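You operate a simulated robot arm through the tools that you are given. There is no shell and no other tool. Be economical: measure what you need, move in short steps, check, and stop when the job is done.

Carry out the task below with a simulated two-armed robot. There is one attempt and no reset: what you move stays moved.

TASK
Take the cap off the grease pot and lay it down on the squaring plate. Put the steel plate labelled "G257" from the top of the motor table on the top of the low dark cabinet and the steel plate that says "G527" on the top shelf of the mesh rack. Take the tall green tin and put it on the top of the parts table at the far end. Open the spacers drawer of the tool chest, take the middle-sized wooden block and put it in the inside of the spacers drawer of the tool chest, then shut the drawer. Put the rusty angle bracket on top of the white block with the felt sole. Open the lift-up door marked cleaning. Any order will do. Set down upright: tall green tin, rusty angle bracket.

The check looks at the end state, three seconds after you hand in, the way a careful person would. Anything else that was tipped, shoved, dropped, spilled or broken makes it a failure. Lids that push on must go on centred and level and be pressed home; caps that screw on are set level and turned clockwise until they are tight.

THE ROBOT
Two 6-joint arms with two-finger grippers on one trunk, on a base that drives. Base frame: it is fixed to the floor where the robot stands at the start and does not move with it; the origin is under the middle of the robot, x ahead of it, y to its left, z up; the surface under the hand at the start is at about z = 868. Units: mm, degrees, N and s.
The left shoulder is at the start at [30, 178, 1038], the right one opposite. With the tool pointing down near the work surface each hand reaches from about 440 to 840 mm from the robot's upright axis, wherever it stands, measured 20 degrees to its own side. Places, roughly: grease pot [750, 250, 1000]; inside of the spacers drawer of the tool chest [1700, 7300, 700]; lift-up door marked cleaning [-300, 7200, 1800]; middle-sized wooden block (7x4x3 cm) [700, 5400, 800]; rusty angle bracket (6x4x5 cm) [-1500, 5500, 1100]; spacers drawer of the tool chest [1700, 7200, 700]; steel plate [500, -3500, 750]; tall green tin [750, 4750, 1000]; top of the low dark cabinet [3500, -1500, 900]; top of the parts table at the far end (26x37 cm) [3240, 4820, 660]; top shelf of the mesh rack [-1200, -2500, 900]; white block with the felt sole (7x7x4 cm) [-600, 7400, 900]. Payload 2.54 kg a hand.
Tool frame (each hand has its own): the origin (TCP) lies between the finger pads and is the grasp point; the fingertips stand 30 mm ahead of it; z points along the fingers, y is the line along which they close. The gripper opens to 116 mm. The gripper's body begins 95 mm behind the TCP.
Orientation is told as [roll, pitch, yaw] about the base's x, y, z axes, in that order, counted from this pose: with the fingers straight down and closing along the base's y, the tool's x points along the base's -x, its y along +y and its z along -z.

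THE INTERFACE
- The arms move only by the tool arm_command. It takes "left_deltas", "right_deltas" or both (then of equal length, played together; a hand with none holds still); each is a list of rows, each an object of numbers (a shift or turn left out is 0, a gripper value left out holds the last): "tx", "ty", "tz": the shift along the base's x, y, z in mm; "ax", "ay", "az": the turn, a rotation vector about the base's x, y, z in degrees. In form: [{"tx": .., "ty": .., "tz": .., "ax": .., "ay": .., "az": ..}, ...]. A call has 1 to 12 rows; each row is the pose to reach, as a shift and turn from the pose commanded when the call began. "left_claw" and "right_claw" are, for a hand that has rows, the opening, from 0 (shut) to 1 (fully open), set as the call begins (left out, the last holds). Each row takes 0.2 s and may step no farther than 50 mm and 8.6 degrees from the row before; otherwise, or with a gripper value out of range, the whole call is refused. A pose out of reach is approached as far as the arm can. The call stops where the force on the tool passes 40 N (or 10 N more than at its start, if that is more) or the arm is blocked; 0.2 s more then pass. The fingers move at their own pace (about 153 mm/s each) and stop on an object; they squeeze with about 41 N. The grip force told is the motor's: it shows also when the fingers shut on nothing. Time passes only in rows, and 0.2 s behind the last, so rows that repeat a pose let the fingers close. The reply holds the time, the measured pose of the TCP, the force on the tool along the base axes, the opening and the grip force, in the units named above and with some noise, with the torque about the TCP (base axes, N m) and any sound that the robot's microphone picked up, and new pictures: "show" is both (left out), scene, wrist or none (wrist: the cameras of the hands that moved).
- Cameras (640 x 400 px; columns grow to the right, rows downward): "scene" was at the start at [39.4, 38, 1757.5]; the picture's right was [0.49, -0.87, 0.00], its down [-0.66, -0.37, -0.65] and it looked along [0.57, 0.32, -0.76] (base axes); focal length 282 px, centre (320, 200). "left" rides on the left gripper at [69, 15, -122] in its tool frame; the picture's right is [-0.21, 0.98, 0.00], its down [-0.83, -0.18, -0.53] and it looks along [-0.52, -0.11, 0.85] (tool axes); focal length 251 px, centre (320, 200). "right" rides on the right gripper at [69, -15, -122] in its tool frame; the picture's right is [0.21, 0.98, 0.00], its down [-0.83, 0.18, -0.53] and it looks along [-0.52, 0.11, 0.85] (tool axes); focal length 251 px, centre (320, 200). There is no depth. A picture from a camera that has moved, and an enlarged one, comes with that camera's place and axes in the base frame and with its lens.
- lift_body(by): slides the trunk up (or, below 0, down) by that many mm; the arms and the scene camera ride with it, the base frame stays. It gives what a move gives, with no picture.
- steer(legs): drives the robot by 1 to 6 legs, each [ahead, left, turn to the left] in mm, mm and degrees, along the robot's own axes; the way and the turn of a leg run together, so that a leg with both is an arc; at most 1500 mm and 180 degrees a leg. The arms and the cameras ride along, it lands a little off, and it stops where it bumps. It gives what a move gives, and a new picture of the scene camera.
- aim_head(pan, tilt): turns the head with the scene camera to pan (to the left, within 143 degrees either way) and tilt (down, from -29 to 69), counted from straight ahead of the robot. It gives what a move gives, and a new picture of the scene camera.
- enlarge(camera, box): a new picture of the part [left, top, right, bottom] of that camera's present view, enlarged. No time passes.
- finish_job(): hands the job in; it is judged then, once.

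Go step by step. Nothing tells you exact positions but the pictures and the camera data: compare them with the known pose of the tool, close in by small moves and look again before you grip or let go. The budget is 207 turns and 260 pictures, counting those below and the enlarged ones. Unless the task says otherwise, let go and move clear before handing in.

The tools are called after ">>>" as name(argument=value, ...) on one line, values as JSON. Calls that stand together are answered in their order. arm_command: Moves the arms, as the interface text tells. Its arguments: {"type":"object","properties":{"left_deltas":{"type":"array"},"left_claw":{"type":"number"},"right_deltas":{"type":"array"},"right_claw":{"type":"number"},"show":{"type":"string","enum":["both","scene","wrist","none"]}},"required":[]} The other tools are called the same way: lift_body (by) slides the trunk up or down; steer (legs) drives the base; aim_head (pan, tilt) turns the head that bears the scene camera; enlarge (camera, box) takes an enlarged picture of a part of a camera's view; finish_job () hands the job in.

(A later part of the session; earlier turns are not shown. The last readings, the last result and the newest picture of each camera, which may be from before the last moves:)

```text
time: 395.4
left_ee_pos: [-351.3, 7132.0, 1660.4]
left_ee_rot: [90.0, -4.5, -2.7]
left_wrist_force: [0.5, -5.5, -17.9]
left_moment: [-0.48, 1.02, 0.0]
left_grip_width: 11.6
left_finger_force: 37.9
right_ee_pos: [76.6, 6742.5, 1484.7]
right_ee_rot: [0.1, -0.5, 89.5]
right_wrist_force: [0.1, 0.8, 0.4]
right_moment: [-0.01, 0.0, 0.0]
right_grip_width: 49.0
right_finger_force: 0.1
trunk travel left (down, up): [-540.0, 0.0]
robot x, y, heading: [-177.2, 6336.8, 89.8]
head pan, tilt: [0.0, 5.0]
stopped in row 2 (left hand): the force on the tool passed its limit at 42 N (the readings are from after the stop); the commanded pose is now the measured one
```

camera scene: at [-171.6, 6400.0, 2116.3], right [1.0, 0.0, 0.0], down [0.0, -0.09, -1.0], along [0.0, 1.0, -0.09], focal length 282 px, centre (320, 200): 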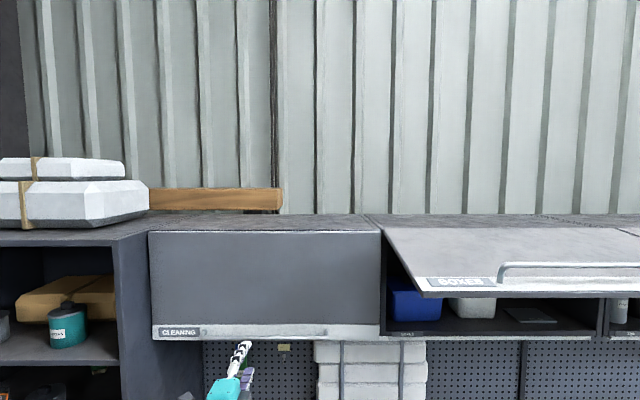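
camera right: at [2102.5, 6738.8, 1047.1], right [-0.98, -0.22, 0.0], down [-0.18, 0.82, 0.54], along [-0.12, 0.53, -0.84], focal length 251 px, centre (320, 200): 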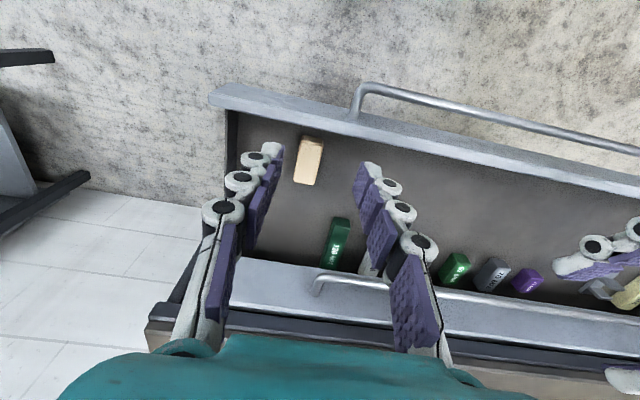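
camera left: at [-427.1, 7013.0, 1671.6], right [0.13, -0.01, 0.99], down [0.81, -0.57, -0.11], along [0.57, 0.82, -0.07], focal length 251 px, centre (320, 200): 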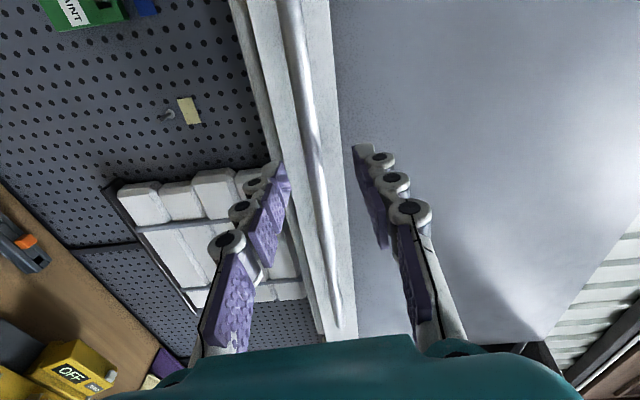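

Gripped. Swing the door along its arc, first a short way to check forces.

>>> arm_command(left_deltas=[{"ty": -20, "tz": 4}, {"ty": -39.5, "tz": 9.5}, {"ty": -59, "tz": 16}, {"ty": -77, "tz": 24}, {"ty": -95, "tz": 34}, {"ty": -112.6, "tz": 44.3}], show="wrist")

```text
time: 396.8
left_ee_pos: [-351.5, 7017.3, 1705.9]
left_ee_rot: [90.1, -4.6, -2.7]
left_wrist_force: [-0.3, 0.6, -0.6]
left_moment: [0.02, 0.0, -0.01]
left_grip_width: 0.0
left_finger_force: 28.0
right_ee_pos: [78.0, 6740.3, 1485.4]
right_ee_rot: [0.1, -0.5, 89.6]
right_wrist_force: [0.2, -0.3, 0.2]
right_moment: [0.06, -0.02, 0.03]
right_grip_width: 48.8
right_finger_force: 0.1
trunk travel left (down, up): [-540.0, 0.0]
robot x, y, heading: [-175.2, 6336.5, 90.2]
head pan, tilt: [0.0, 5.0]
camera left: at [-427.1, 6898.4, 1714.9], right [0.13, -0.01, 0.99], down [0.81, -0.57, -0.12], along [0.57, 0.82, -0.07], focal length 251 px, centre (320, 200)
```

left: 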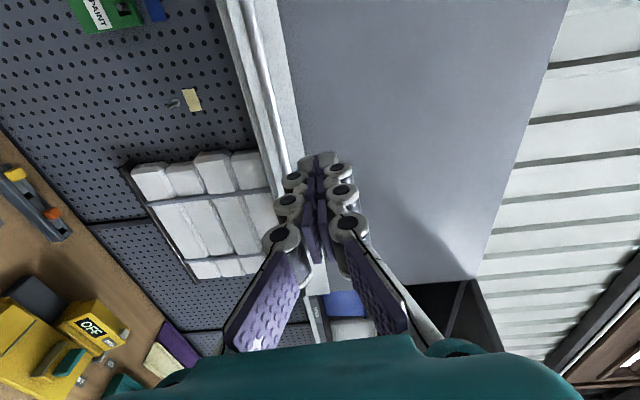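

The grip slipped off the bar. I'll re-approach tilted 30° upward and deeper, so the lower finger hooks behind the bar.

>>> arm_command(left_deltas=[{"ty": -10, "tz": -15, "ax": 6}, {"ty": -5, "tz": -35, "ax": 12}, {"ty": 10, "tz": -55, "ax": 18}, {"ty": 25, "tz": -75, "ax": 24}, {"ty": 40, "tz": -92, "ax": 30}, {"ty": 40, "tz": -92, "ax": 30}], left_claw=0.3, show="wrist")

```text
time: 398.2
left_ee_pos: [-351.5, 7057.4, 1615.1]
left_ee_rot: [120.2, -2.7, -4.6]
left_wrist_force: [0.0, -0.7, -0.6]
left_moment: [0.01, 0.0, -0.01]
left_grip_width: 34.7
left_finger_force: 0.1
left hand out of reach, approached as far as the arm can: row 1
right_ee_pos: [76.7, 6741.0, 1485.1]
right_ee_rot: [0.1, -0.5, 89.7]
right_wrist_force: [0.1, 1.1, -0.4]
right_moment: [0.02, -0.01, 0.03]
right_grip_width: 48.7
right_finger_force: 0.1
trunk travel left (down, up): [-540.0, 0.0]
robot x, y, heading: [-171.8, 6333.4, 90.1]
head pan, tilt: [0.0, 5.0]
camera left: at [-426.8, 6950.2, 1561.7], right [0.13, -0.5, 0.85], down [0.81, -0.44, -0.39], along [0.57, 0.75, 0.35], focal length 251 px, centre (320, 200)
```

left: 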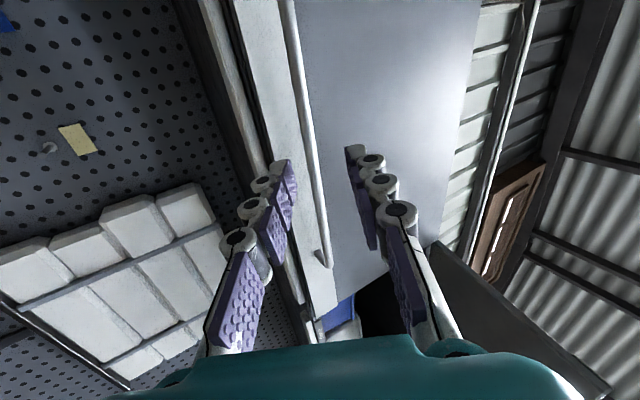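

>>> arm_command(left_deltas=[{"ty": 6, "tz": -10}, {"ty": 32, "tz": 5}, {"ty": 58, "tz": 20}, {"ty": 76, "tz": 30.5}, {"ty": 76, "tz": 30.5}], left_claw=0.24, show="wrist")

```text
time: 399.4
left_ee_pos: [-351.9, 7134.4, 1645.3]
left_ee_rot: [120.1, -2.6, -4.6]
left_wrist_force: [-0.2, 0.7, -0.4]
left_moment: [-0.02, -0.01, 0.0]
left_grip_width: 28.0
left_finger_force: 0.0
right_ee_pos: [77.9, 6741.3, 1484.3]
right_ee_rot: [0.1, -0.4, 89.6]
right_wrist_force: [0.7, -0.3, -0.7]
right_moment: [0.01, 0.01, 0.04]
right_grip_width: 48.5
right_finger_force: 0.0
trunk travel left (down, up): [-540.0, 0.0]
robot x, y, heading: [-171.1, 6338.4, 89.9]
head pan, tilt: [0.0, 5.0]
camera left: at [-427.1, 7026.7, 1593.1], right [0.13, -0.5, 0.85], down [0.81, -0.44, -0.39], along [0.57, 0.75, 0.35], focal length 251 px, centre (320, 200)
```

left: 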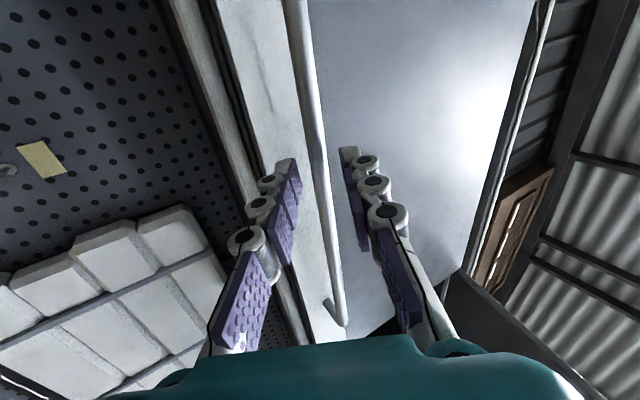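

>>> arm_command(left_deltas=[{"ty": 4, "tz": 2.5}, {"ty": 8.7, "tz": 5}, {"ty": 12, "tz": 7}, {"ty": 12, "tz": 7}], show="none")

>>> arm_command(left_deltas=[{"ty": 0}, {"ty": 0}, {"ty": 0}], left_claw=0, show="wrist")

```text
time: 400.4
left_ee_pos: [-351.0, 7148.0, 1652.0]
left_ee_rot: [120.1, -2.6, -4.6]
left_wrist_force: [-0.2, 0.5, 0.2]
left_moment: [0.01, 0.02, -0.01]
left_grip_width: 27.6
left_finger_force: 0.1
right_ee_pos: [76.8, 6741.1, 1485.7]
right_ee_rot: [0.1, -0.5, 89.7]
right_wrist_force: [0.6, 0.1, 0.0]
right_moment: [0.04, 0.02, 0.02]
right_grip_width: 48.8
right_finger_force: 0.1
trunk travel left (down, up): [-540.0, 0.0]
robot x, y, heading: [-171.8, 6336.4, 89.8]
head pan, tilt: [0.0, 5.0]
```

```text
time: 401.2
left_ee_pos: [-351.0, 7147.1, 1651.1]
left_ee_rot: [120.1, -2.7, -4.6]
left_wrist_force: [0.5, 0.7, 2.2]
left_moment: [0.03, 0.81, 0.41]
left_grip_width: 12.2
left_finger_force: 39.1
right_ee_pos: [77.6, 6741.2, 1483.8]
right_ee_rot: [0.1, -0.5, 89.6]
right_wrist_force: [0.1, 0.4, -0.8]
right_moment: [-0.01, 0.03, 0.0]
right_grip_width: 48.9
right_finger_force: 0.2
trunk travel left (down, up): [-540.0, 0.0]
robot x, y, heading: [-171.3, 6340.2, 89.8]
head pan, tilt: [0.0, 5.0]
camera left: at [-426.6, 7039.1, 1599.7], right [0.14, -0.5, 0.85], down [0.81, -0.44, -0.39], along [0.57, 0.75, 0.35], focal length 251 px, centre (320, 200)
```

left: 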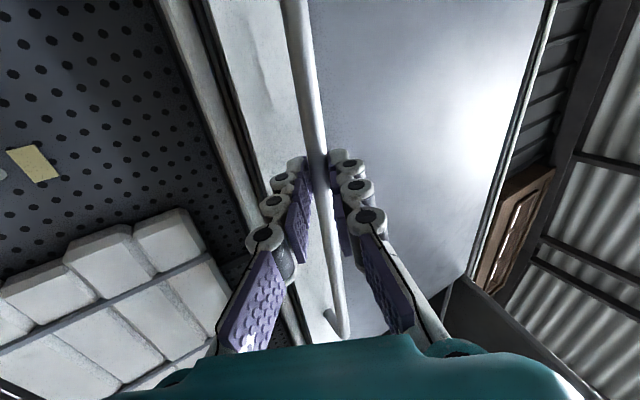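

>>> arm_command(left_deltas=[{"ty": -10, "tz": 2}, {"ty": -20, "tz": 4}, {"ty": -30, "tz": 6.5}, {"ty": -39.5, "tz": 9.5}, {"ty": -49, "tz": 12.5}, {"ty": -59, "tz": 16}], show="wrist")

```text
time: 402.6
left_ee_pos: [-352.9, 7089.8, 1667.1]
left_ee_rot: [120.0, -2.7, -4.7]
left_wrist_force: [1.9, 1.4, -4.9]
left_moment: [-0.23, 0.91, 0.17]
left_grip_width: 12.3
left_finger_force: 38.9
right_ee_pos: [77.9, 6741.5, 1483.5]
right_ee_rot: [0.1, -0.5, 89.6]
right_wrist_force: [-0.4, -0.6, 0.2]
right_moment: [0.01, -0.01, -0.01]
right_grip_width: 49.0
right_finger_force: 0.1
trunk travel left (down, up): [-540.0, 0.0]
robot x, y, heading: [-174.8, 6336.4, 89.8]
head pan, tilt: [0.0, 5.0]
camera left: at [-426.6, 6981.1, 1615.0], right [0.14, -0.5, 0.85], down [0.81, -0.44, -0.39], along [0.57, 0.75, 0.35], focal length 251 px, centre (320, 200)
```

left: 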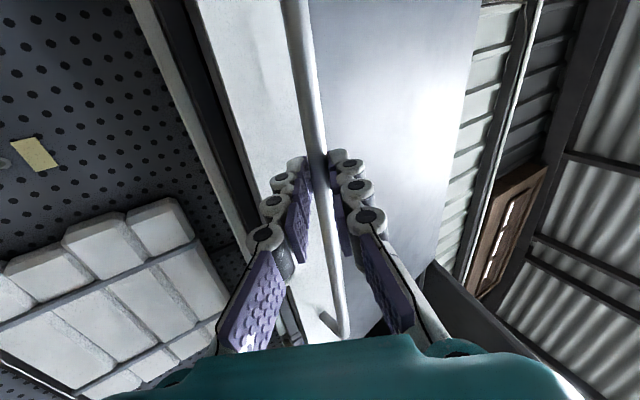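

Door follows with low force. Continue the arc.

>>> arm_command(left_deltas=[{"ty": -18, "tz": 8}, {"ty": -36, "tz": 18}, {"ty": -53.6, "tz": 28.3}, {"ty": -70, "tz": 40}, {"ty": -85.8, "tz": 53}, {"ty": -100.5, "tz": 67}, {"ty": -114.3, "tz": 82}, {"ty": -127, "tz": 98}, {"ty": -138.4, "tz": 114.6}], show="both")

```text
time: 404.6
left_ee_pos: [-351.9, 6948.1, 1782.8]
left_ee_rot: [120.3, -2.6, -4.6]
left_wrist_force: [2.6, -1.5, 1.2]
left_moment: [0.03, 0.73, 0.48]
left_grip_width: 12.2
left_finger_force: 39.6
right_ee_pos: [78.8, 6741.1, 1484.7]
right_ee_rot: [0.2, -0.5, 89.5]
right_wrist_force: [0.4, -0.9, 0.4]
right_moment: [0.0, 0.02, 0.03]
right_grip_width: 48.6
right_finger_force: 0.0
trunk travel left (down, up): [-540.0, 0.0]
robot x, y, heading: [-172.7, 6340.7, 89.9]
head pan, tilt: [0.0, 5.0]
camera scene: at [-170.1, 6399.3, 2116.4], right [1.0, 0.0, 0.0], down [0.0, -0.09, -1.0], along [0.0, 1.0, -0.09], focal length 282 px, centre (320, 200)
camera left: at [-426.5, 6841.2, 1731.1], right [0.14, -0.5, 0.85], down [0.81, -0.44, -0.39], along [0.57, 0.75, 0.35], focal length 251 px, centre (320, 200)
```

scene: 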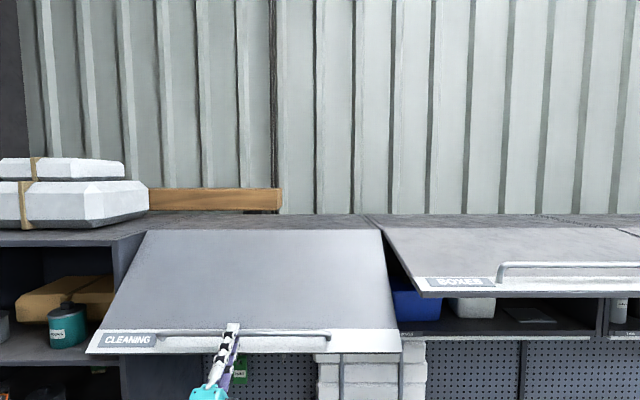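
left: 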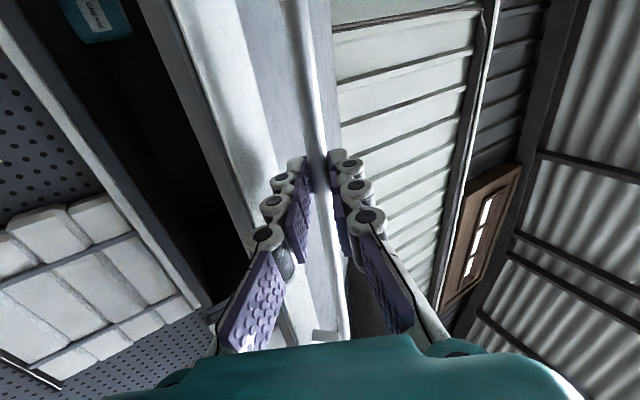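

>>> arm_command(left_deltas=[{"ty": -10, "tz": 17.5}, {"ty": -19.4, "tz": 35.7}, {"ty": -27, "tz": 54.5, "ax": -3}, {"ty": -33.6, "tz": 73.7, "ax": -7}, {"ty": -38.5, "tz": 93.5, "ax": -11}, {"ty": -42.4, "tz": 113.4, "ax": -15}, {"ty": -44.6, "tz": 133.6, "ax": -19}, {"ty": -45.6, "tz": 153.9, "ax": -23}], show="both")

```text
time: 406.4
left_ee_pos: [-351.6, 6899.5, 1938.9]
left_ee_rot: [97.2, -4.3, -3.2]
left_wrist_force: [-1.3, -11.3, 3.6]
left_moment: [0.14, 1.03, -0.15]
left_grip_width: 12.1
left_finger_force: 39.1
right_ee_pos: [76.8, 6738.2, 1486.4]
right_ee_rot: [0.0, -0.6, 89.6]
right_wrist_force: [0.0, 0.7, -0.8]
right_moment: [0.01, 0.0, 0.0]
right_grip_width: 48.5
right_finger_force: 0.0
trunk travel left (down, up): [-540.0, 0.0]
robot x, y, heading: [-168.6, 6339.0, 89.8]
head pan, tilt: [0.0, 5.0]
camera scene: at [-171.7, 6394.9, 2116.5], right [1.0, 0.0, 0.0], down [0.0, -0.08, -1.0], along [0.0, 1.0, -0.08], focal length 282 px, centre (320, 200)
camera left: at [-426.5, 6779.4, 1931.8], right [0.14, -0.13, 0.98], down [0.81, -0.55, -0.19], along [0.57, 0.82, 0.03], focal length 251 px, centre (320, 200)
```

scene: 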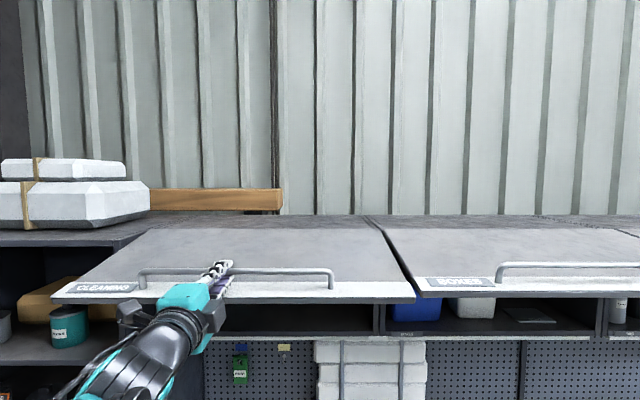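
left: 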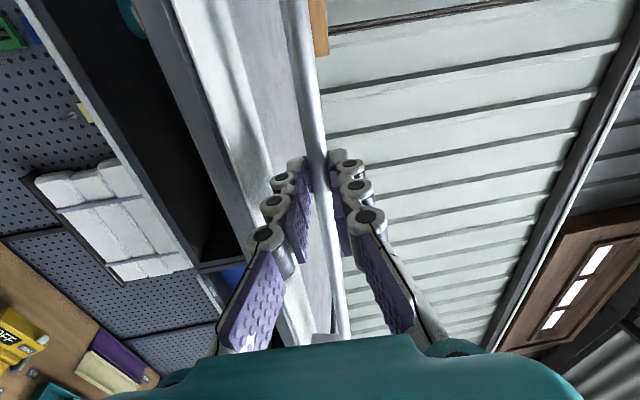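

Almost level with the neighbouring open door. A little further until its stop.

>>> arm_command(left_deltas=[{"ty": 0.5, "tz": 10}, {"ty": 1, "tz": 20}, {"ty": 2, "tz": 30}, {"ty": 2.5, "tz": 38}], show="scene")

```text
time: 407.0
left_ee_pos: [-352.8, 6899.7, 1950.2]
left_ee_rot: [96.7, -4.1, -2.9]
left_wrist_force: [1.9, -15.2, -9.9]
left_moment: [-0.1, 0.91, 0.23]
left_grip_width: 12.2
left_finger_force: 39.0
right_ee_pos: [77.6, 6736.5, 1486.1]
right_ee_rot: [0.0, -0.6, 89.5]
right_wrist_force: [-0.5, 0.5, 0.0]
right_moment: [0.02, 0.01, -0.01]
right_grip_width: 48.7
right_finger_force: 0.2
trunk travel left (down, up): [-540.0, 0.0]
robot x, y, heading: [-169.2, 6336.8, 90.1]
head pan, tilt: [0.0, 5.0]
stopped in row 2 (left hand): the force on the tool passed its limit at 59 N (the readings are from after the stop); the commanded pose is now the measured one
camera scene: at [-170.7, 6394.3, 2116.4], right [1.0, 0.0, 0.0], down [0.0, -0.08, -1.0], along [0.0, 1.0, -0.08], focal length 282 px, centre (320, 200)
```

scene: 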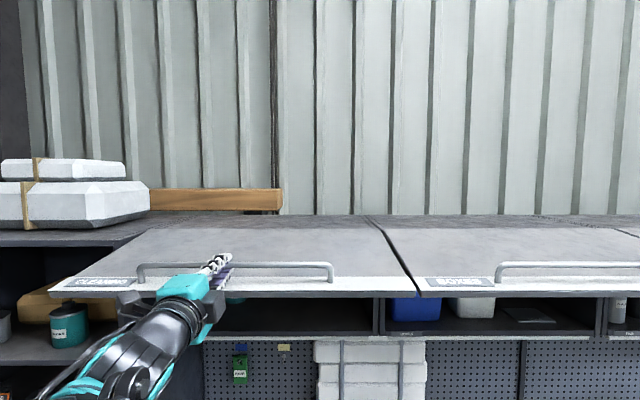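

At its stop. Release gently and withdraw straight back.

>>> arm_command(left_deltas=[{"ty": 0}, {"ty": 0}, {"ty": -20, "tz": -2}, {"ty": -45, "tz": -5}, {"ty": -70, "tz": -8}, {"ty": -95, "tz": -11}, {"ty": -95, "tz": -11}], left_claw=0.2, show="scene")

```text
time: 408.6
left_ee_pos: [-351.2, 6808.7, 1937.3]
left_ee_rot: [96.6, -4.2, -2.9]
left_wrist_force: [-0.2, -0.3, -0.3]
left_moment: [0.01, 0.0, -0.01]
left_grip_width: 22.9
left_finger_force: 0.0
right_ee_pos: [77.5, 6741.5, 1483.6]
right_ee_rot: [0.0, -0.5, 89.5]
right_wrist_force: [0.6, -0.1, -0.5]
right_moment: [-0.04, -0.01, -0.01]
right_grip_width: 48.5
right_finger_force: 0.2
trunk travel left (down, up): [-540.0, 0.0]
robot x, y, heading: [-171.4, 6332.9, 90.1]
head pan, tilt: [0.0, 5.0]
camera scene: at [-171.4, 6400.8, 2116.3], right [1.0, 0.0, 0.0], down [0.0, -0.09, -1.0], along [0.0, 1.0, -0.09], focal length 282 px, centre (320, 200)
```

scene: 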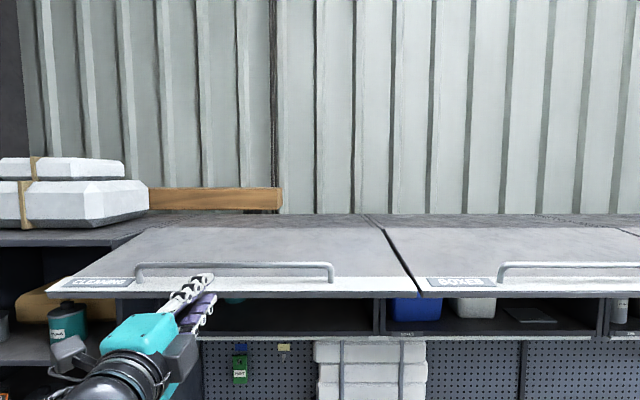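

Door stays open by itself. Back away, then bring the left hand back to tool-down.

>>> steer(legs=[[-450, 0, 0]])

>>> arm_command(left_deltas=[{"tz": -30, "ax": -8}, {"tz": -70, "ax": -16}, {"tz": -110, "ax": -24}, {"tz": -150, "ax": -32}, {"tz": -190, "ax": -40}, {"tz": -230, "ax": -48}, {"tz": -270, "ax": -56}, {"tx": -10, "tz": -310, "ax": -64}, {"tx": -25, "tz": -345, "ax": -72}, {"tx": -40, "tz": -380, "ax": -80}, {"tx": -55, "tz": -410, "ax": -88}, {"tx": -70, "tz": -440, "ax": -96}], show="none")

>>> aim_head(pan=85, tilt=30)

```text
time: 411.3
left_ee_pos: [-352.7, 6366.3, 1937.5]
left_ee_rot: [96.7, -4.1, -2.9]
left_wrist_force: [0.1, 0.6, 0.3]
left_moment: [0.03, -0.02, 0.0]
left_grip_width: 23.0
left_finger_force: 0.1
right_ee_pos: [76.6, 6297.8, 1484.5]
right_ee_rot: [0.0, -0.5, 89.6]
right_wrist_force: [0.4, -0.4, -0.2]
right_moment: [-0.04, 0.0, 0.01]
right_grip_width: 48.7
right_finger_force: 0.1
trunk travel left (down, up): [-540.0, 0.0]
robot x, y, heading: [-175.4, 5894.0, 90.2]
head pan, tilt: [0.0, 5.0]
camera scene: at [-172.2, 5957.2, 2116.2], right [1.0, 0.0, 0.0], down [0.0, -0.09, -1.0], along [0.0, 1.0, -0.09], focal length 282 px, centre (320, 200)
```

scene: 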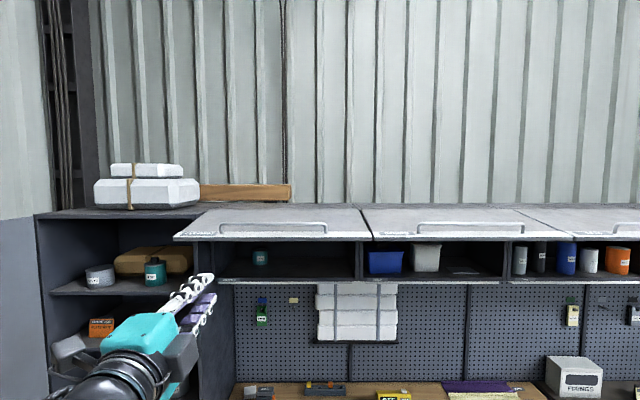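

```text
time: 413.9
left_ee_pos: [-421.8, 6368.1, 1497.0]
left_ee_rot: [3.3, -15.9, 4.0]
left_wrist_force: [-0.3, 1.9, -0.9]
left_moment: [-0.03, -0.03, -0.01]
left_grip_width: 23.2
left_finger_force: 0.0
left hand out of reach, approached as far as the arm can: row 1, 2, 4, 5, 6, 7, 8, 9, 10, 11, 12
right_ee_pos: [76.6, 6301.0, 1484.0]
right_ee_rot: [0.1, -0.3, 89.5]
right_wrist_force: [0.0, 0.6, 0.0]
right_moment: [-0.06, -0.01, -0.03]
right_grip_width: 48.5
right_finger_force: 0.0
trunk travel left (down, up): [-540.0, 0.0]
robot x, y, heading: [-171.5, 5891.2, 89.6]
head pan, tilt: [0.0, 5.0]
```

```text
time: 415.5
left_ee_pos: [-421.5, 6365.3, 1498.8]
left_ee_rot: [3.5, -15.7, 4.1]
left_wrist_force: [-0.5, -0.2, 0.3]
left_moment: [-0.02, -0.01, 0.0]
left_grip_width: 23.3
left_finger_force: 0.1
right_ee_pos: [76.5, 6296.1, 1484.1]
right_ee_rot: [0.1, -0.6, 89.5]
right_wrist_force: [0.4, 0.2, 0.2]
right_moment: [0.02, -0.01, 0.01]
right_grip_width: 48.8
right_finger_force: 0.1
trunk travel left (down, up): [-540.0, 0.0]
robot x, y, heading: [-171.1, 5893.9, 90.0]
head pan, tilt: [85.0, 30.0]
camera scene: at [-262.6, 5871.7, 2075.9], right [0.09, 1.0, 0.0], down [0.5, -0.05, -0.87], along [-0.86, 0.08, -0.5], focal length 282 px, centre (320, 200)
```

scene: 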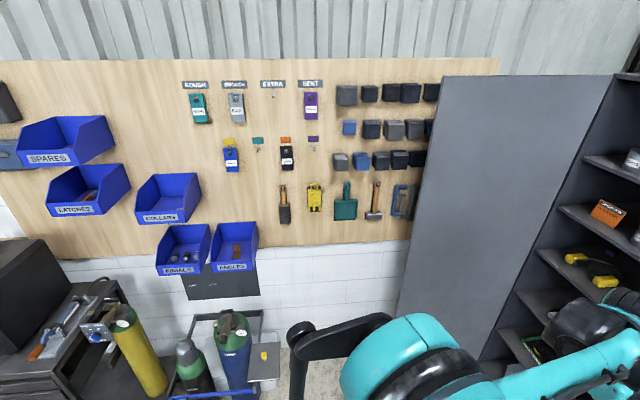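

>>> enlarge(camera="scene", box=[130, 160, 290, 310])

>>> arm_command(left_deltas=[{"tz": -20, "ty": -10, "ay": 8}, {"tz": -40, "ty": -20, "ax": -3.5, "ay": 15.7}, {"tz": -60, "ty": -40, "ax": -3.5, "ay": 15.7}, {"tz": -60, "ty": -70, "ax": -3.5, "ay": 15.7}, {"tz": -60, "ty": -70, "ax": -3.5, "ay": 15.7}], left_claw=1, show="none")

```text
2.67 times, centred on (210, 235) of scene
camera zoom: at [-262.6, 5871.7, 2075.9], right [0.09, 1.0, 0.0], down [0.5, -0.05, -0.87], along [-0.86, 0.08, -0.5], focal length 753 px, centre (613, 107)
```

zoom: 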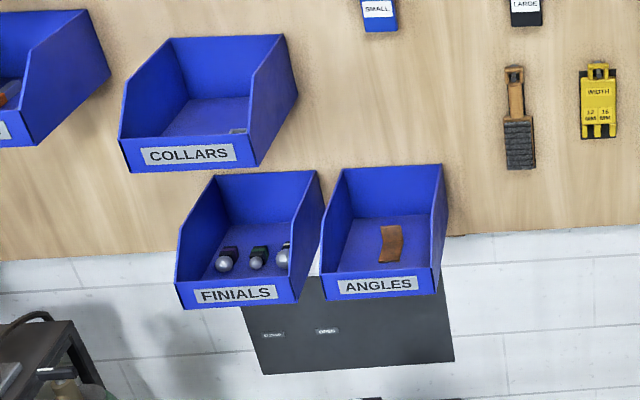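

```text
time: 416.7
left_ee_pos: [-427.6, 6294.5, 1436.8]
left_ee_rot: [6.3, -15.0, 3.4]
left_wrist_force: [-1.1, 0.5, 0.1]
left_moment: [-0.06, -0.04, 0.02]
left_grip_width: 116.1
left_finger_force: 0.0
left hand out of reach, approached as far as the arm can: row 1, 2, 3, 4, 5
right_ee_pos: [76.8, 6298.3, 1483.9]
right_ee_rot: [0.1, -0.3, 89.4]
right_wrist_force: [0.1, 0.7, 1.4]
right_moment: [-0.04, 0.02, 0.0]
right_grip_width: 48.6
right_finger_force: 0.0
trunk travel left (down, up): [-540.0, 0.0]
robot x, y, heading: [-174.7, 5892.1, 89.7]
head pan, tilt: [85.0, 30.0]
```

The rusty bracket is in the ANGLES bin on the wall board, near (−1467, 5536). I'll use the right hand: turn to face that wall and approach.

>>> steer(legs=[[0, 0, 90], [450, 450, 0]])

>>> aim_head(pan=-10, tilt=50)

```text
time: 424.1
left_ee_pos: [-1018.8, 5187.3, 1437.9]
left_ee_rot: [6.4, -15.0, 93.7]
left_wrist_force: [-0.2, 0.2, 0.6]
left_moment: [-0.02, 0.01, 0.0]
left_grip_width: 116.2
left_finger_force: 0.1
right_ee_pos: [-1026.4, 5691.2, 1484.8]
right_ee_rot: [0.2, -0.5, 179.9]
right_wrist_force: [-1.0, 0.7, 1.0]
right_moment: [0.01, 0.04, 0.0]
right_grip_width: 48.8
right_finger_force: 0.0
trunk travel left (down, up): [-540.0, 0.0]
robot x, y, heading: [-623.5, 5445.6, -179.9]
head pan, tilt: [85.0, 30.0]
camera scene: at [-597.4, 5353.7, 2075.9], right [-1.0, 0.08, 0.0], down [0.04, 0.5, -0.87], along [-0.07, -0.86, -0.5], focal length 282 px, centre (320, 200)
```

scene: 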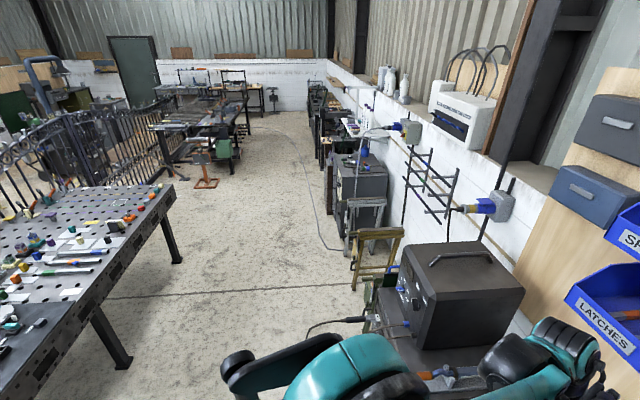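

```text
time: 425.8
left_ee_pos: [-1018.2, 5186.4, 1438.0]
left_ee_rot: [6.3, -15.0, 93.8]
left_wrist_force: [-0.6, 0.3, 0.2]
left_moment: [-0.02, 0.01, 0.06]
left_grip_width: 116.2
left_finger_force: 0.1
right_ee_pos: [-1026.9, 5691.6, 1486.0]
right_ee_rot: [0.0, -0.4, 179.8]
right_wrist_force: [0.3, -0.3, 1.3]
right_moment: [-0.01, 0.01, 0.01]
right_grip_width: 48.5
right_finger_force: 0.1
trunk travel left (down, up): [-540.0, 0.0]
robot x, y, heading: [-621.3, 5444.3, -179.7]
head pan, tilt: [-10.0, 50.0]
camera scene: at [-666.3, 5456.3, 2046.4], right [0.17, 0.99, 0.0], down [0.75, -0.13, -0.64], along [-0.63, 0.11, -0.77], focal length 282 px, centre (320, 200)
```

scene: 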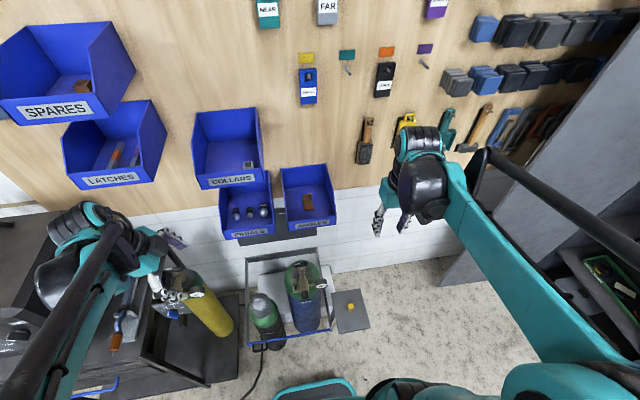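

>>> enlarge(camera="scene", box=[260, 150, 360, 250])

>>> steer(legs=[[125, 0, 0]])

```text
4.00 times, centred on (310, 200) of scene
camera zoom: at [-666.3, 5456.3, 2046.4], right [0.17, 0.99, 0.0], down [0.75, -0.13, -0.64], along [-0.63, 0.11, -0.77], focal length 1130 px, centre (360, 200)
```

zoom: 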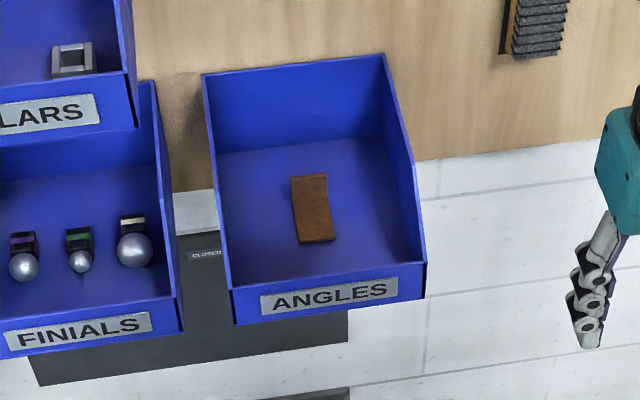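

```text
time: 427.0
left_ee_pos: [-1141.4, 5186.8, 1438.5]
left_ee_rot: [6.5, -14.9, 93.8]
left_wrist_force: [0.0, 0.1, 0.2]
left_moment: [-0.02, -0.02, 0.03]
left_grip_width: 116.2
left_finger_force: 0.0
right_ee_pos: [-1150.1, 5688.6, 1485.6]
right_ee_rot: [0.1, -0.5, 179.9]
right_wrist_force: [0.2, -0.8, -0.3]
right_moment: [0.0, 0.02, -0.01]
right_grip_width: 48.7
right_finger_force: 0.1
trunk travel left (down, up): [-540.0, 0.0]
robot x, y, heading: [-747.9, 5439.8, -179.7]
head pan, tilt: [-10.0, 50.0]
camera scene: at [-789.8, 5455.7, 2046.4], right [0.17, 0.99, 0.0], down [0.75, -0.13, -0.64], along [-0.63, 0.11, -0.77], focal length 282 px, centre (320, 200)
```

scene: 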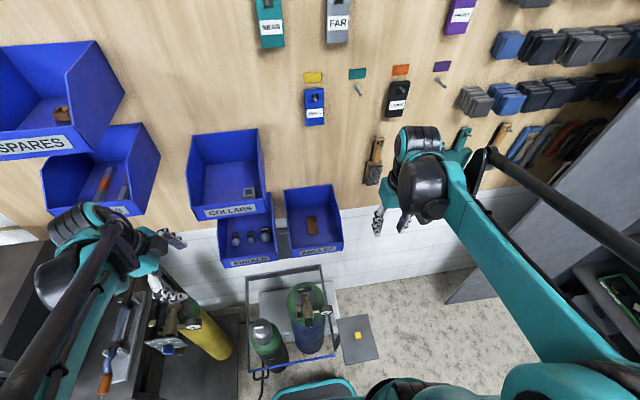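

>>> arm_command(right_deltas=[{"tx": -42, "ty": -20, "tz": -10}, {"tx": -82, "ty": -40, "tz": -25}, {"tx": -122, "ty": -60, "tz": -45}, {"tx": -162, "ty": -80, "tz": -65}, {"tx": -202, "ty": -100, "tz": -85}, {"tx": -240, "ty": -120, "tz": -105}, {"tx": -270, "ty": -140, "tz": -135}, {"tx": -294, "ty": -150, "tz": -175}, {"tx": -294, "ty": -150, "tz": -215}, {"tx": -294, "ty": -150, "tz": -215}], right_claw=0.7, show="wrist")

```text
time: 429.2
left_ee_pos: [-1143.4, 5184.9, 1436.3]
left_ee_rot: [6.4, -15.0, 93.6]
left_wrist_force: [-0.7, -0.2, -0.4]
left_moment: [-0.04, 0.02, -0.02]
left_grip_width: 116.0
left_finger_force: 0.1
right_ee_pos: [-1445.6, 5540.5, 1269.2]
right_ee_rot: [0.1, -0.4, 179.9]
right_wrist_force: [0.0, -0.2, 0.1]
right_moment: [0.03, 0.01, 0.02]
right_grip_width: 81.0
right_finger_force: 0.0
trunk travel left (down, up): [-540.0, 0.0]
robot x, y, heading: [-747.6, 5440.9, -179.7]
head pan, tilt: [-10.0, 50.0]
camera right: at [-1374.4, 5555.1, 1391.2], right [0.21, -0.98, 0.0], down [-0.82, -0.18, 0.54], along [-0.53, -0.11, -0.84], focal length 251 px, centre (320, 200)
```

right: 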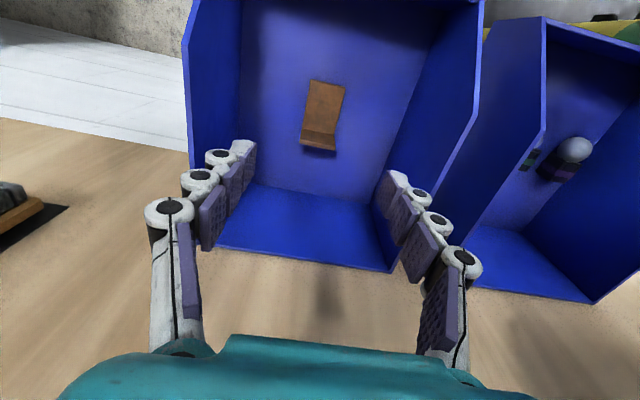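

>>> enlarge(camera="right", box=[260, 50, 400, 190])

```text
2.86 times, centred on (330, 120) of right
camera zoom: at [-1374.4, 5555.1, 1391.2], right [0.21, -0.98, 0.0], down [-0.82, -0.18, 0.54], along [-0.53, -0.11, -0.84], focal length 718 px, centre (291, 429)
```

zoom: 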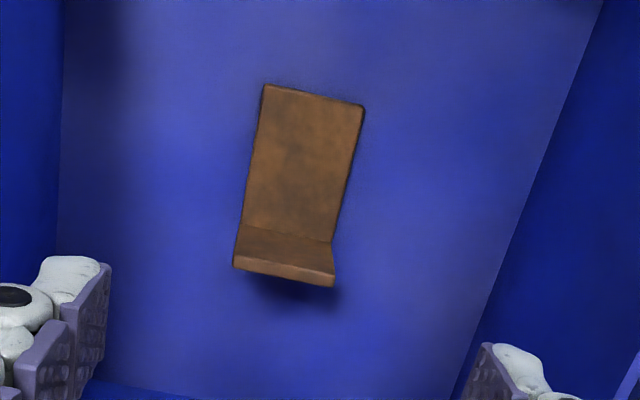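

It's an L standing upright: base flange toward me, upright flange at the wall end (x≈−1470), width 40 mm along y. Lower the hand over the upright flange.

>>> arm_command(right_deltas=[{"tx": -8, "ty": -2, "tz": -40}, {"tx": -18, "ty": -2, "tz": -80}, {"tx": -18, "ty": -2, "tz": -105}, {"tx": -18, "ty": -2, "tz": -105}], show="wrist")

```text
time: 430.2
left_ee_pos: [-1143.9, 5185.4, 1436.3]
left_ee_rot: [6.4, -14.9, 93.7]
left_wrist_force: [0.6, 0.7, -0.5]
left_moment: [0.01, -0.04, 0.0]
left_grip_width: 116.2
left_finger_force: 0.1
right_ee_pos: [-1464.5, 5539.6, 1165.3]
right_ee_rot: [0.1, -0.5, 179.9]
right_wrist_force: [-0.6, 0.9, 0.9]
right_moment: [-0.03, 0.03, 0.0]
right_grip_width: 81.1
right_finger_force: 0.0
trunk travel left (down, up): [-540.0, 0.0]
robot x, y, heading: [-748.9, 5442.6, -179.7]
head pan, tilt: [-10.0, 50.0]
camera right: at [-1393.3, 5553.4, 1286.4], right [0.21, -0.98, 0.0], down [-0.82, -0.18, 0.54], along [-0.53, -0.11, -0.84], focal length 251 px, centre (320, 200)
```

right: 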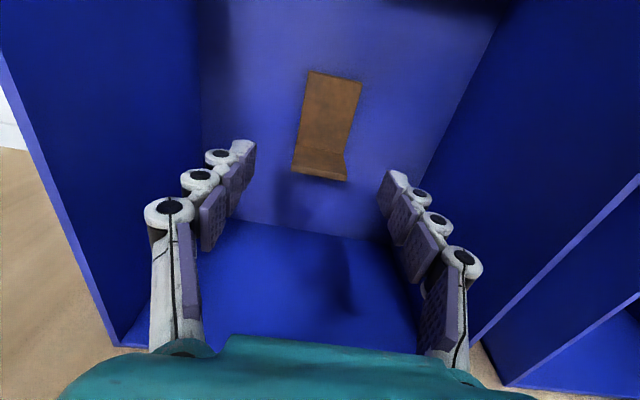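

>>> arm_command(right_deltas=[{"tx": -6, "ty": -3, "tz": -20}, {"tx": -6, "ty": -3, "tz": -38}, {"tx": -6, "ty": -3, "tz": -52}, {"tx": -6, "ty": -3, "tz": -52}], right_claw=0.6, show="wrist")

```text
time: 431.2
left_ee_pos: [-1144.0, 5185.7, 1437.7]
left_ee_rot: [6.3, -14.9, 93.7]
left_wrist_force: [0.2, 0.6, 0.4]
left_moment: [0.04, 0.02, -0.02]
left_grip_width: 116.2
left_finger_force: 0.0
right_ee_pos: [-1470.2, 5534.9, 1111.6]
right_ee_rot: [0.1, -0.5, 179.9]
right_wrist_force: [-0.6, 0.2, 0.4]
right_moment: [0.01, -0.06, 0.02]
right_grip_width: 69.7
right_finger_force: 0.2
trunk travel left (down, up): [-540.0, 0.0]
robot x, y, heading: [-749.5, 5444.6, -180.0]
head pan, tilt: [-10.0, 50.0]
camera right: at [-1399.0, 5549.5, 1234.5], right [0.21, -0.98, 0.0], down [-0.82, -0.18, 0.54], along [-0.53, -0.11, -0.84], focal length 251 px, centre (320, 200)
```

right: 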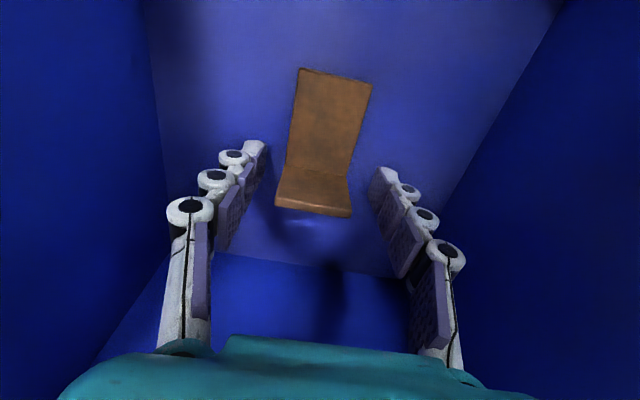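

>>> arm_command(right_deltas=[{"tx": -4, "ty": 2, "tz": 1}, {"tx": -4, "ty": 2, "tz": 1}], show="none")

>>> arm_command(right_deltas=[{"tx": 0}, {"tx": 0}, {"tx": 0}], right_claw=0, show="wrist")

```text
time: 431.8
left_ee_pos: [-1144.7, 5185.6, 1438.9]
left_ee_rot: [6.3, -14.9, 93.7]
left_wrist_force: [-0.2, -0.3, -0.4]
left_moment: [-0.01, 0.02, 0.0]
left_grip_width: 116.0
left_finger_force: 0.0
right_ee_pos: [-1472.7, 5537.3, 1112.9]
right_ee_rot: [0.2, -0.5, 179.9]
right_wrist_force: [-0.1, 0.1, 0.3]
right_moment: [0.0, 0.02, 0.01]
right_grip_width: 69.6
right_finger_force: 0.0
trunk travel left (down, up): [-540.0, 0.0]
robot x, y, heading: [-746.7, 5440.5, -179.8]
head pan, tilt: [-10.0, 50.0]
```

```text
time: 432.6
left_ee_pos: [-1142.6, 5185.3, 1438.2]
left_ee_rot: [6.4, -15.0, 93.8]
left_wrist_force: [0.0, -0.1, 0.4]
left_moment: [-0.04, 0.02, 0.02]
left_grip_width: 115.8
left_finger_force: 0.0
right_ee_pos: [-1474.0, 5537.4, 1115.0]
right_ee_rot: [0.1, -0.6, 179.9]
right_wrist_force: [-6.4, 3.4, 19.8]
right_moment: [0.2, -0.45, 0.07]
right_grip_width: 38.9
right_finger_force: 40.8
trunk travel left (down, up): [-540.0, 0.0]
robot x, y, heading: [-748.6, 5444.2, -179.7]
head pan, tilt: [-10.0, 50.0]
camera right: at [-1402.0, 5552.2, 1236.9], right [0.21, -0.98, 0.0], down [-0.82, -0.18, 0.54], along [-0.53, -0.11, -0.84], focal length 251 px, centre (320, 200)
```

right: 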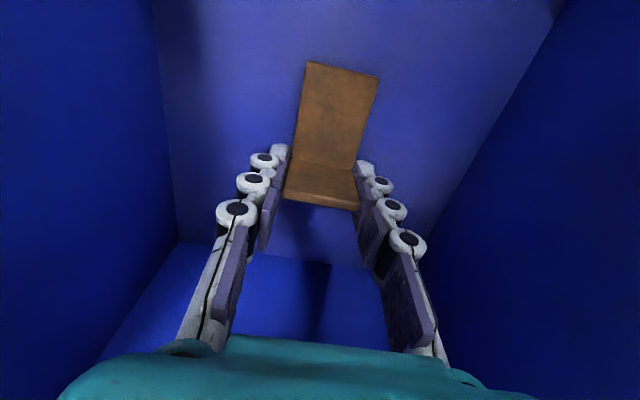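

Gripped at 39 mm. Lift straight up out of the bin.

>>> arm_command(right_deltas=[{"tz": 10}, {"tz": 40}, {"tz": 80}, {"tz": 120}, {"tz": 165}, {"tz": 210}, {"tz": 255}, {"tx": 20, "tz": 295}, {"tx": 20, "tz": 295}], show="wrist")

```text
time: 434.6
left_ee_pos: [-1144.7, 5185.4, 1436.4]
left_ee_rot: [6.3, -14.8, 93.7]
left_wrist_force: [0.2, -0.2, -0.3]
left_moment: [-0.02, 0.0, -0.03]
left_grip_width: 116.1
left_finger_force: 0.0
right_ee_pos: [-1453.9, 5538.1, 1408.2]
right_ee_rot: [0.1, -0.5, 179.8]
right_wrist_force: [-0.4, 0.0, -2.0]
right_moment: [-0.04, 0.0, -0.01]
right_grip_width: 39.3
right_finger_force: 40.7
trunk travel left (down, up): [-540.0, 0.0]
robot x, y, heading: [-748.6, 5445.6, -180.0]
head pan, tilt: [-10.0, 50.0]
camera right: at [-1382.9, 5552.4, 1530.3], right [0.21, -0.98, 0.0], down [-0.82, -0.18, 0.54], along [-0.53, -0.11, -0.84], focal length 251 px, centre (320, 200)
```

right: 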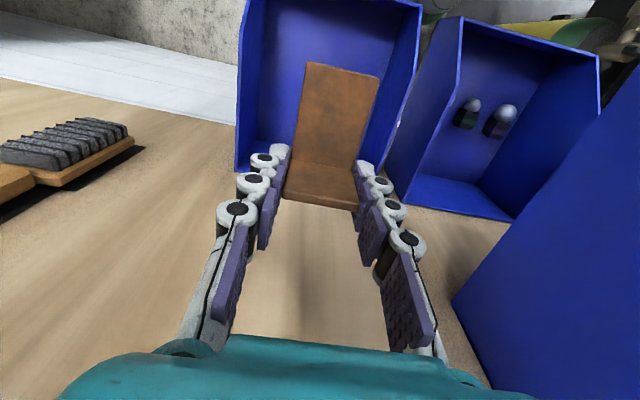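

Bracket is level in the grip. Fold the right arm and pull the left in a bit.

>>> arm_command(right_deltas=[{"tx": 40, "ty": 10, "tz": 10}, {"tx": 80, "ty": 25, "tz": 20}, {"tx": 120, "ty": 45, "tz": 30}, {"tx": 160, "ty": 65, "tz": 40}, {"tx": 200, "ty": 85, "tz": 50}, {"tx": 240, "ty": 105, "tz": 60}, {"tx": 280, "ty": 125, "tz": 60}, {"tx": 305, "ty": 150, "tz": 60}], left_deltas=[{"tx": 10, "ty": 0}, {"tx": 20, "ty": 0}, {"tx": 30, "ty": 0}, {"tx": 45, "ty": 0}, {"tx": 60, "ty": 0}, {"tx": 75, "ty": 0}, {"tx": 90, "ty": 0}, {"tx": 100, "ty": 0}], show="none")

```text
time: 436.4
left_ee_pos: [-1040.4, 5186.8, 1438.2]
left_ee_rot: [6.4, -14.9, 93.8]
left_wrist_force: [0.5, 0.1, 0.3]
left_moment: [-0.03, 0.05, 0.03]
left_grip_width: 116.1
left_finger_force: 0.0
right_ee_pos: [-1147.5, 5688.1, 1470.3]
right_ee_rot: [0.1, -0.5, 179.9]
right_wrist_force: [0.0, 0.2, -2.0]
right_moment: [-0.03, 0.01, -0.06]
right_grip_width: 39.1
right_finger_force: 41.2
trunk travel left (down, up): [-540.0, 0.0]
robot x, y, heading: [-746.9, 5441.3, -179.6]
head pan, tilt: [-10.0, 50.0]
```

>>> steer(legs=[[-280, 0, 0], [0, 0, -90], [1000, 0, 0]])

>>> aim_head(pan=0, tilt=50)

```text
time: 447.0
left_ee_pos: [-713.7, 6739.2, 1437.7]
left_ee_rot: [6.4, -14.9, 3.0]
left_wrist_force: [-0.3, -0.2, -0.3]
left_moment: [-0.02, -0.03, 0.03]
left_grip_width: 116.0
left_finger_force: 0.0
right_ee_pos: [-212.7, 6837.9, 1470.0]
right_ee_rot: [0.1, -0.5, 89.1]
right_wrist_force: [0.3, -0.4, -1.9]
right_moment: [0.04, 0.01, 0.01]
right_grip_width: 39.2
right_finger_force: 41.2
trunk travel left (down, up): [-540.0, 0.0]
robot x, y, heading: [-462.5, 6435.8, 89.3]
head pan, tilt: [-10.0, 50.0]
camera scene: at [-446.1, 6484.9, 2046.4], right [0.98, -0.18, 0.0], down [-0.14, -0.75, -0.64], along [0.12, 0.63, -0.77], focal length 282 px, centre (320, 200)
```

scene: 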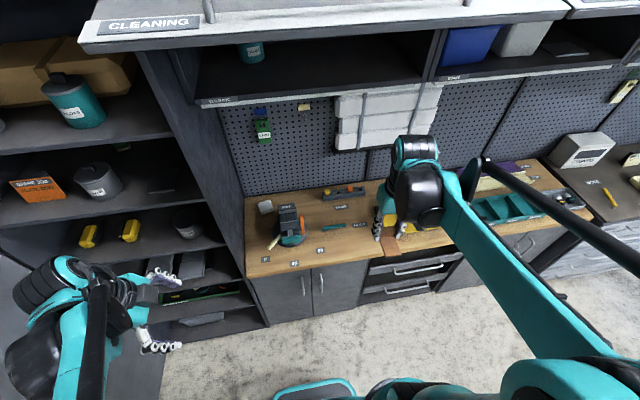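

```text
time: 447.7
left_ee_pos: [-714.9, 6739.7, 1437.4]
left_ee_rot: [6.2, -14.8, 3.0]
left_wrist_force: [-0.3, -0.2, -0.8]
left_moment: [-0.03, -0.06, -0.03]
left_grip_width: 116.1
left_finger_force: 0.0
right_ee_pos: [-212.1, 6838.3, 1469.3]
right_ee_rot: [0.1, -0.5, 89.1]
right_wrist_force: [0.3, 0.5, -2.6]
right_moment: [0.08, 0.01, -0.03]
right_grip_width: 39.2
right_finger_force: 40.9
trunk travel left (down, up): [-540.0, 0.0]
robot x, y, heading: [-459.2, 6438.3, 89.6]
head pan, tilt: [0.0, 50.0]
camera scene: at [-459.4, 6487.5, 2046.3], right [1.0, -0.01, 0.0], down [-0.01, -0.77, -0.64], along [0.01, 0.64, -0.77], focal length 282 px, centre (320, 200)
```

scene: 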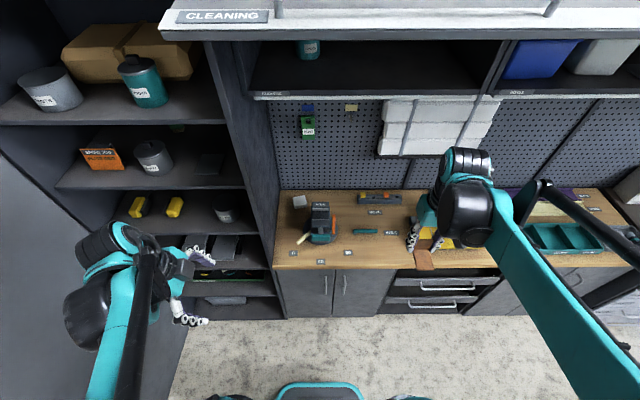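

White block top is at about (−543, 7391, 952). Lower the trunk and drive in.

>>> lift_body(by=-170)

>>> steer(legs=[[240, 40, 0.4]])

>>> enlarge(camera="scene", box=[220, 180, 420, 330])

```text
time: 449.6
left_ee_pos: [-714.7, 6738.8, 1268.3]
left_ee_rot: [6.3, -14.9, 3.0]
left_wrist_force: [0.2, -0.3, 1.0]
left_moment: [0.0, 0.02, 0.01]
left_grip_width: 116.0
left_finger_force: 0.1
right_ee_pos: [-212.4, 6839.4, 1299.6]
right_ee_rot: [0.1, -0.5, 89.2]
right_wrist_force: [-0.7, -0.4, -1.9]
right_moment: [0.04, -0.01, -0.02]
right_grip_width: 39.2
right_finger_force: 40.9
trunk travel left (down, up): [-370.0, 170.0]
robot x, y, heading: [-460.8, 6441.1, 89.4]
head pan, tilt: [0.0, 50.0]
```

```text
time: 451.4
left_ee_pos: [-756.6, 6975.0, 1266.5]
left_ee_rot: [6.4, -14.9, 3.4]
left_wrist_force: [0.3, -0.3, 0.0]
left_moment: [-0.02, 0.04, 0.0]
left_grip_width: 116.1
left_finger_force: 0.0
right_ee_pos: [-255.1, 7076.8, 1299.9]
right_ee_rot: [0.0, -0.5, 89.6]
right_wrist_force: [-0.7, 0.4, -1.9]
right_moment: [0.02, 0.0, 0.01]
right_grip_width: 39.3
right_finger_force: 41.0
trunk travel left (down, up): [-370.0, 170.0]
robot x, y, heading: [-500.1, 6677.5, 90.0]
head pan, tilt: [0.0, 50.0]
camera scene: at [-499.1, 6723.6, 1876.4], right [1.0, 0.0, 0.0], down [0.0, -0.77, -0.64], along [0.0, 0.64, -0.77], focal length 282 px, centre (320, 200)
```

scene: 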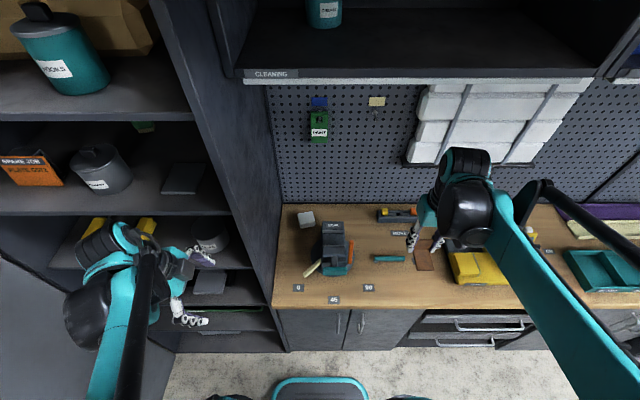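

```text
2.67 times, centred on (320, 255) of scene
camera zoom: at [-499.1, 6723.6, 1876.4], right [1.0, 0.0, 0.0], down [0.0, -0.77, -0.64], along [0.0, 0.64, -0.77], focal length 753 px, centre (320, 53)
```

zoom: 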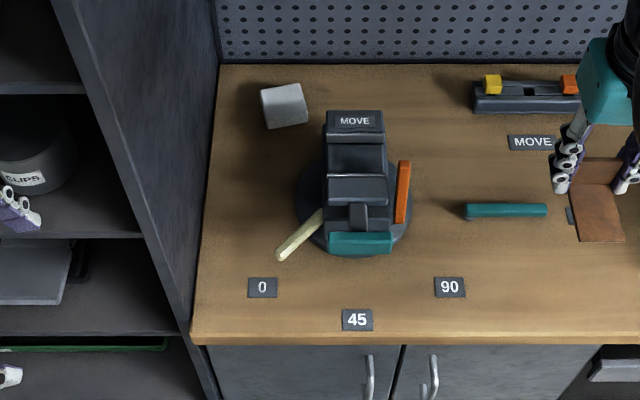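

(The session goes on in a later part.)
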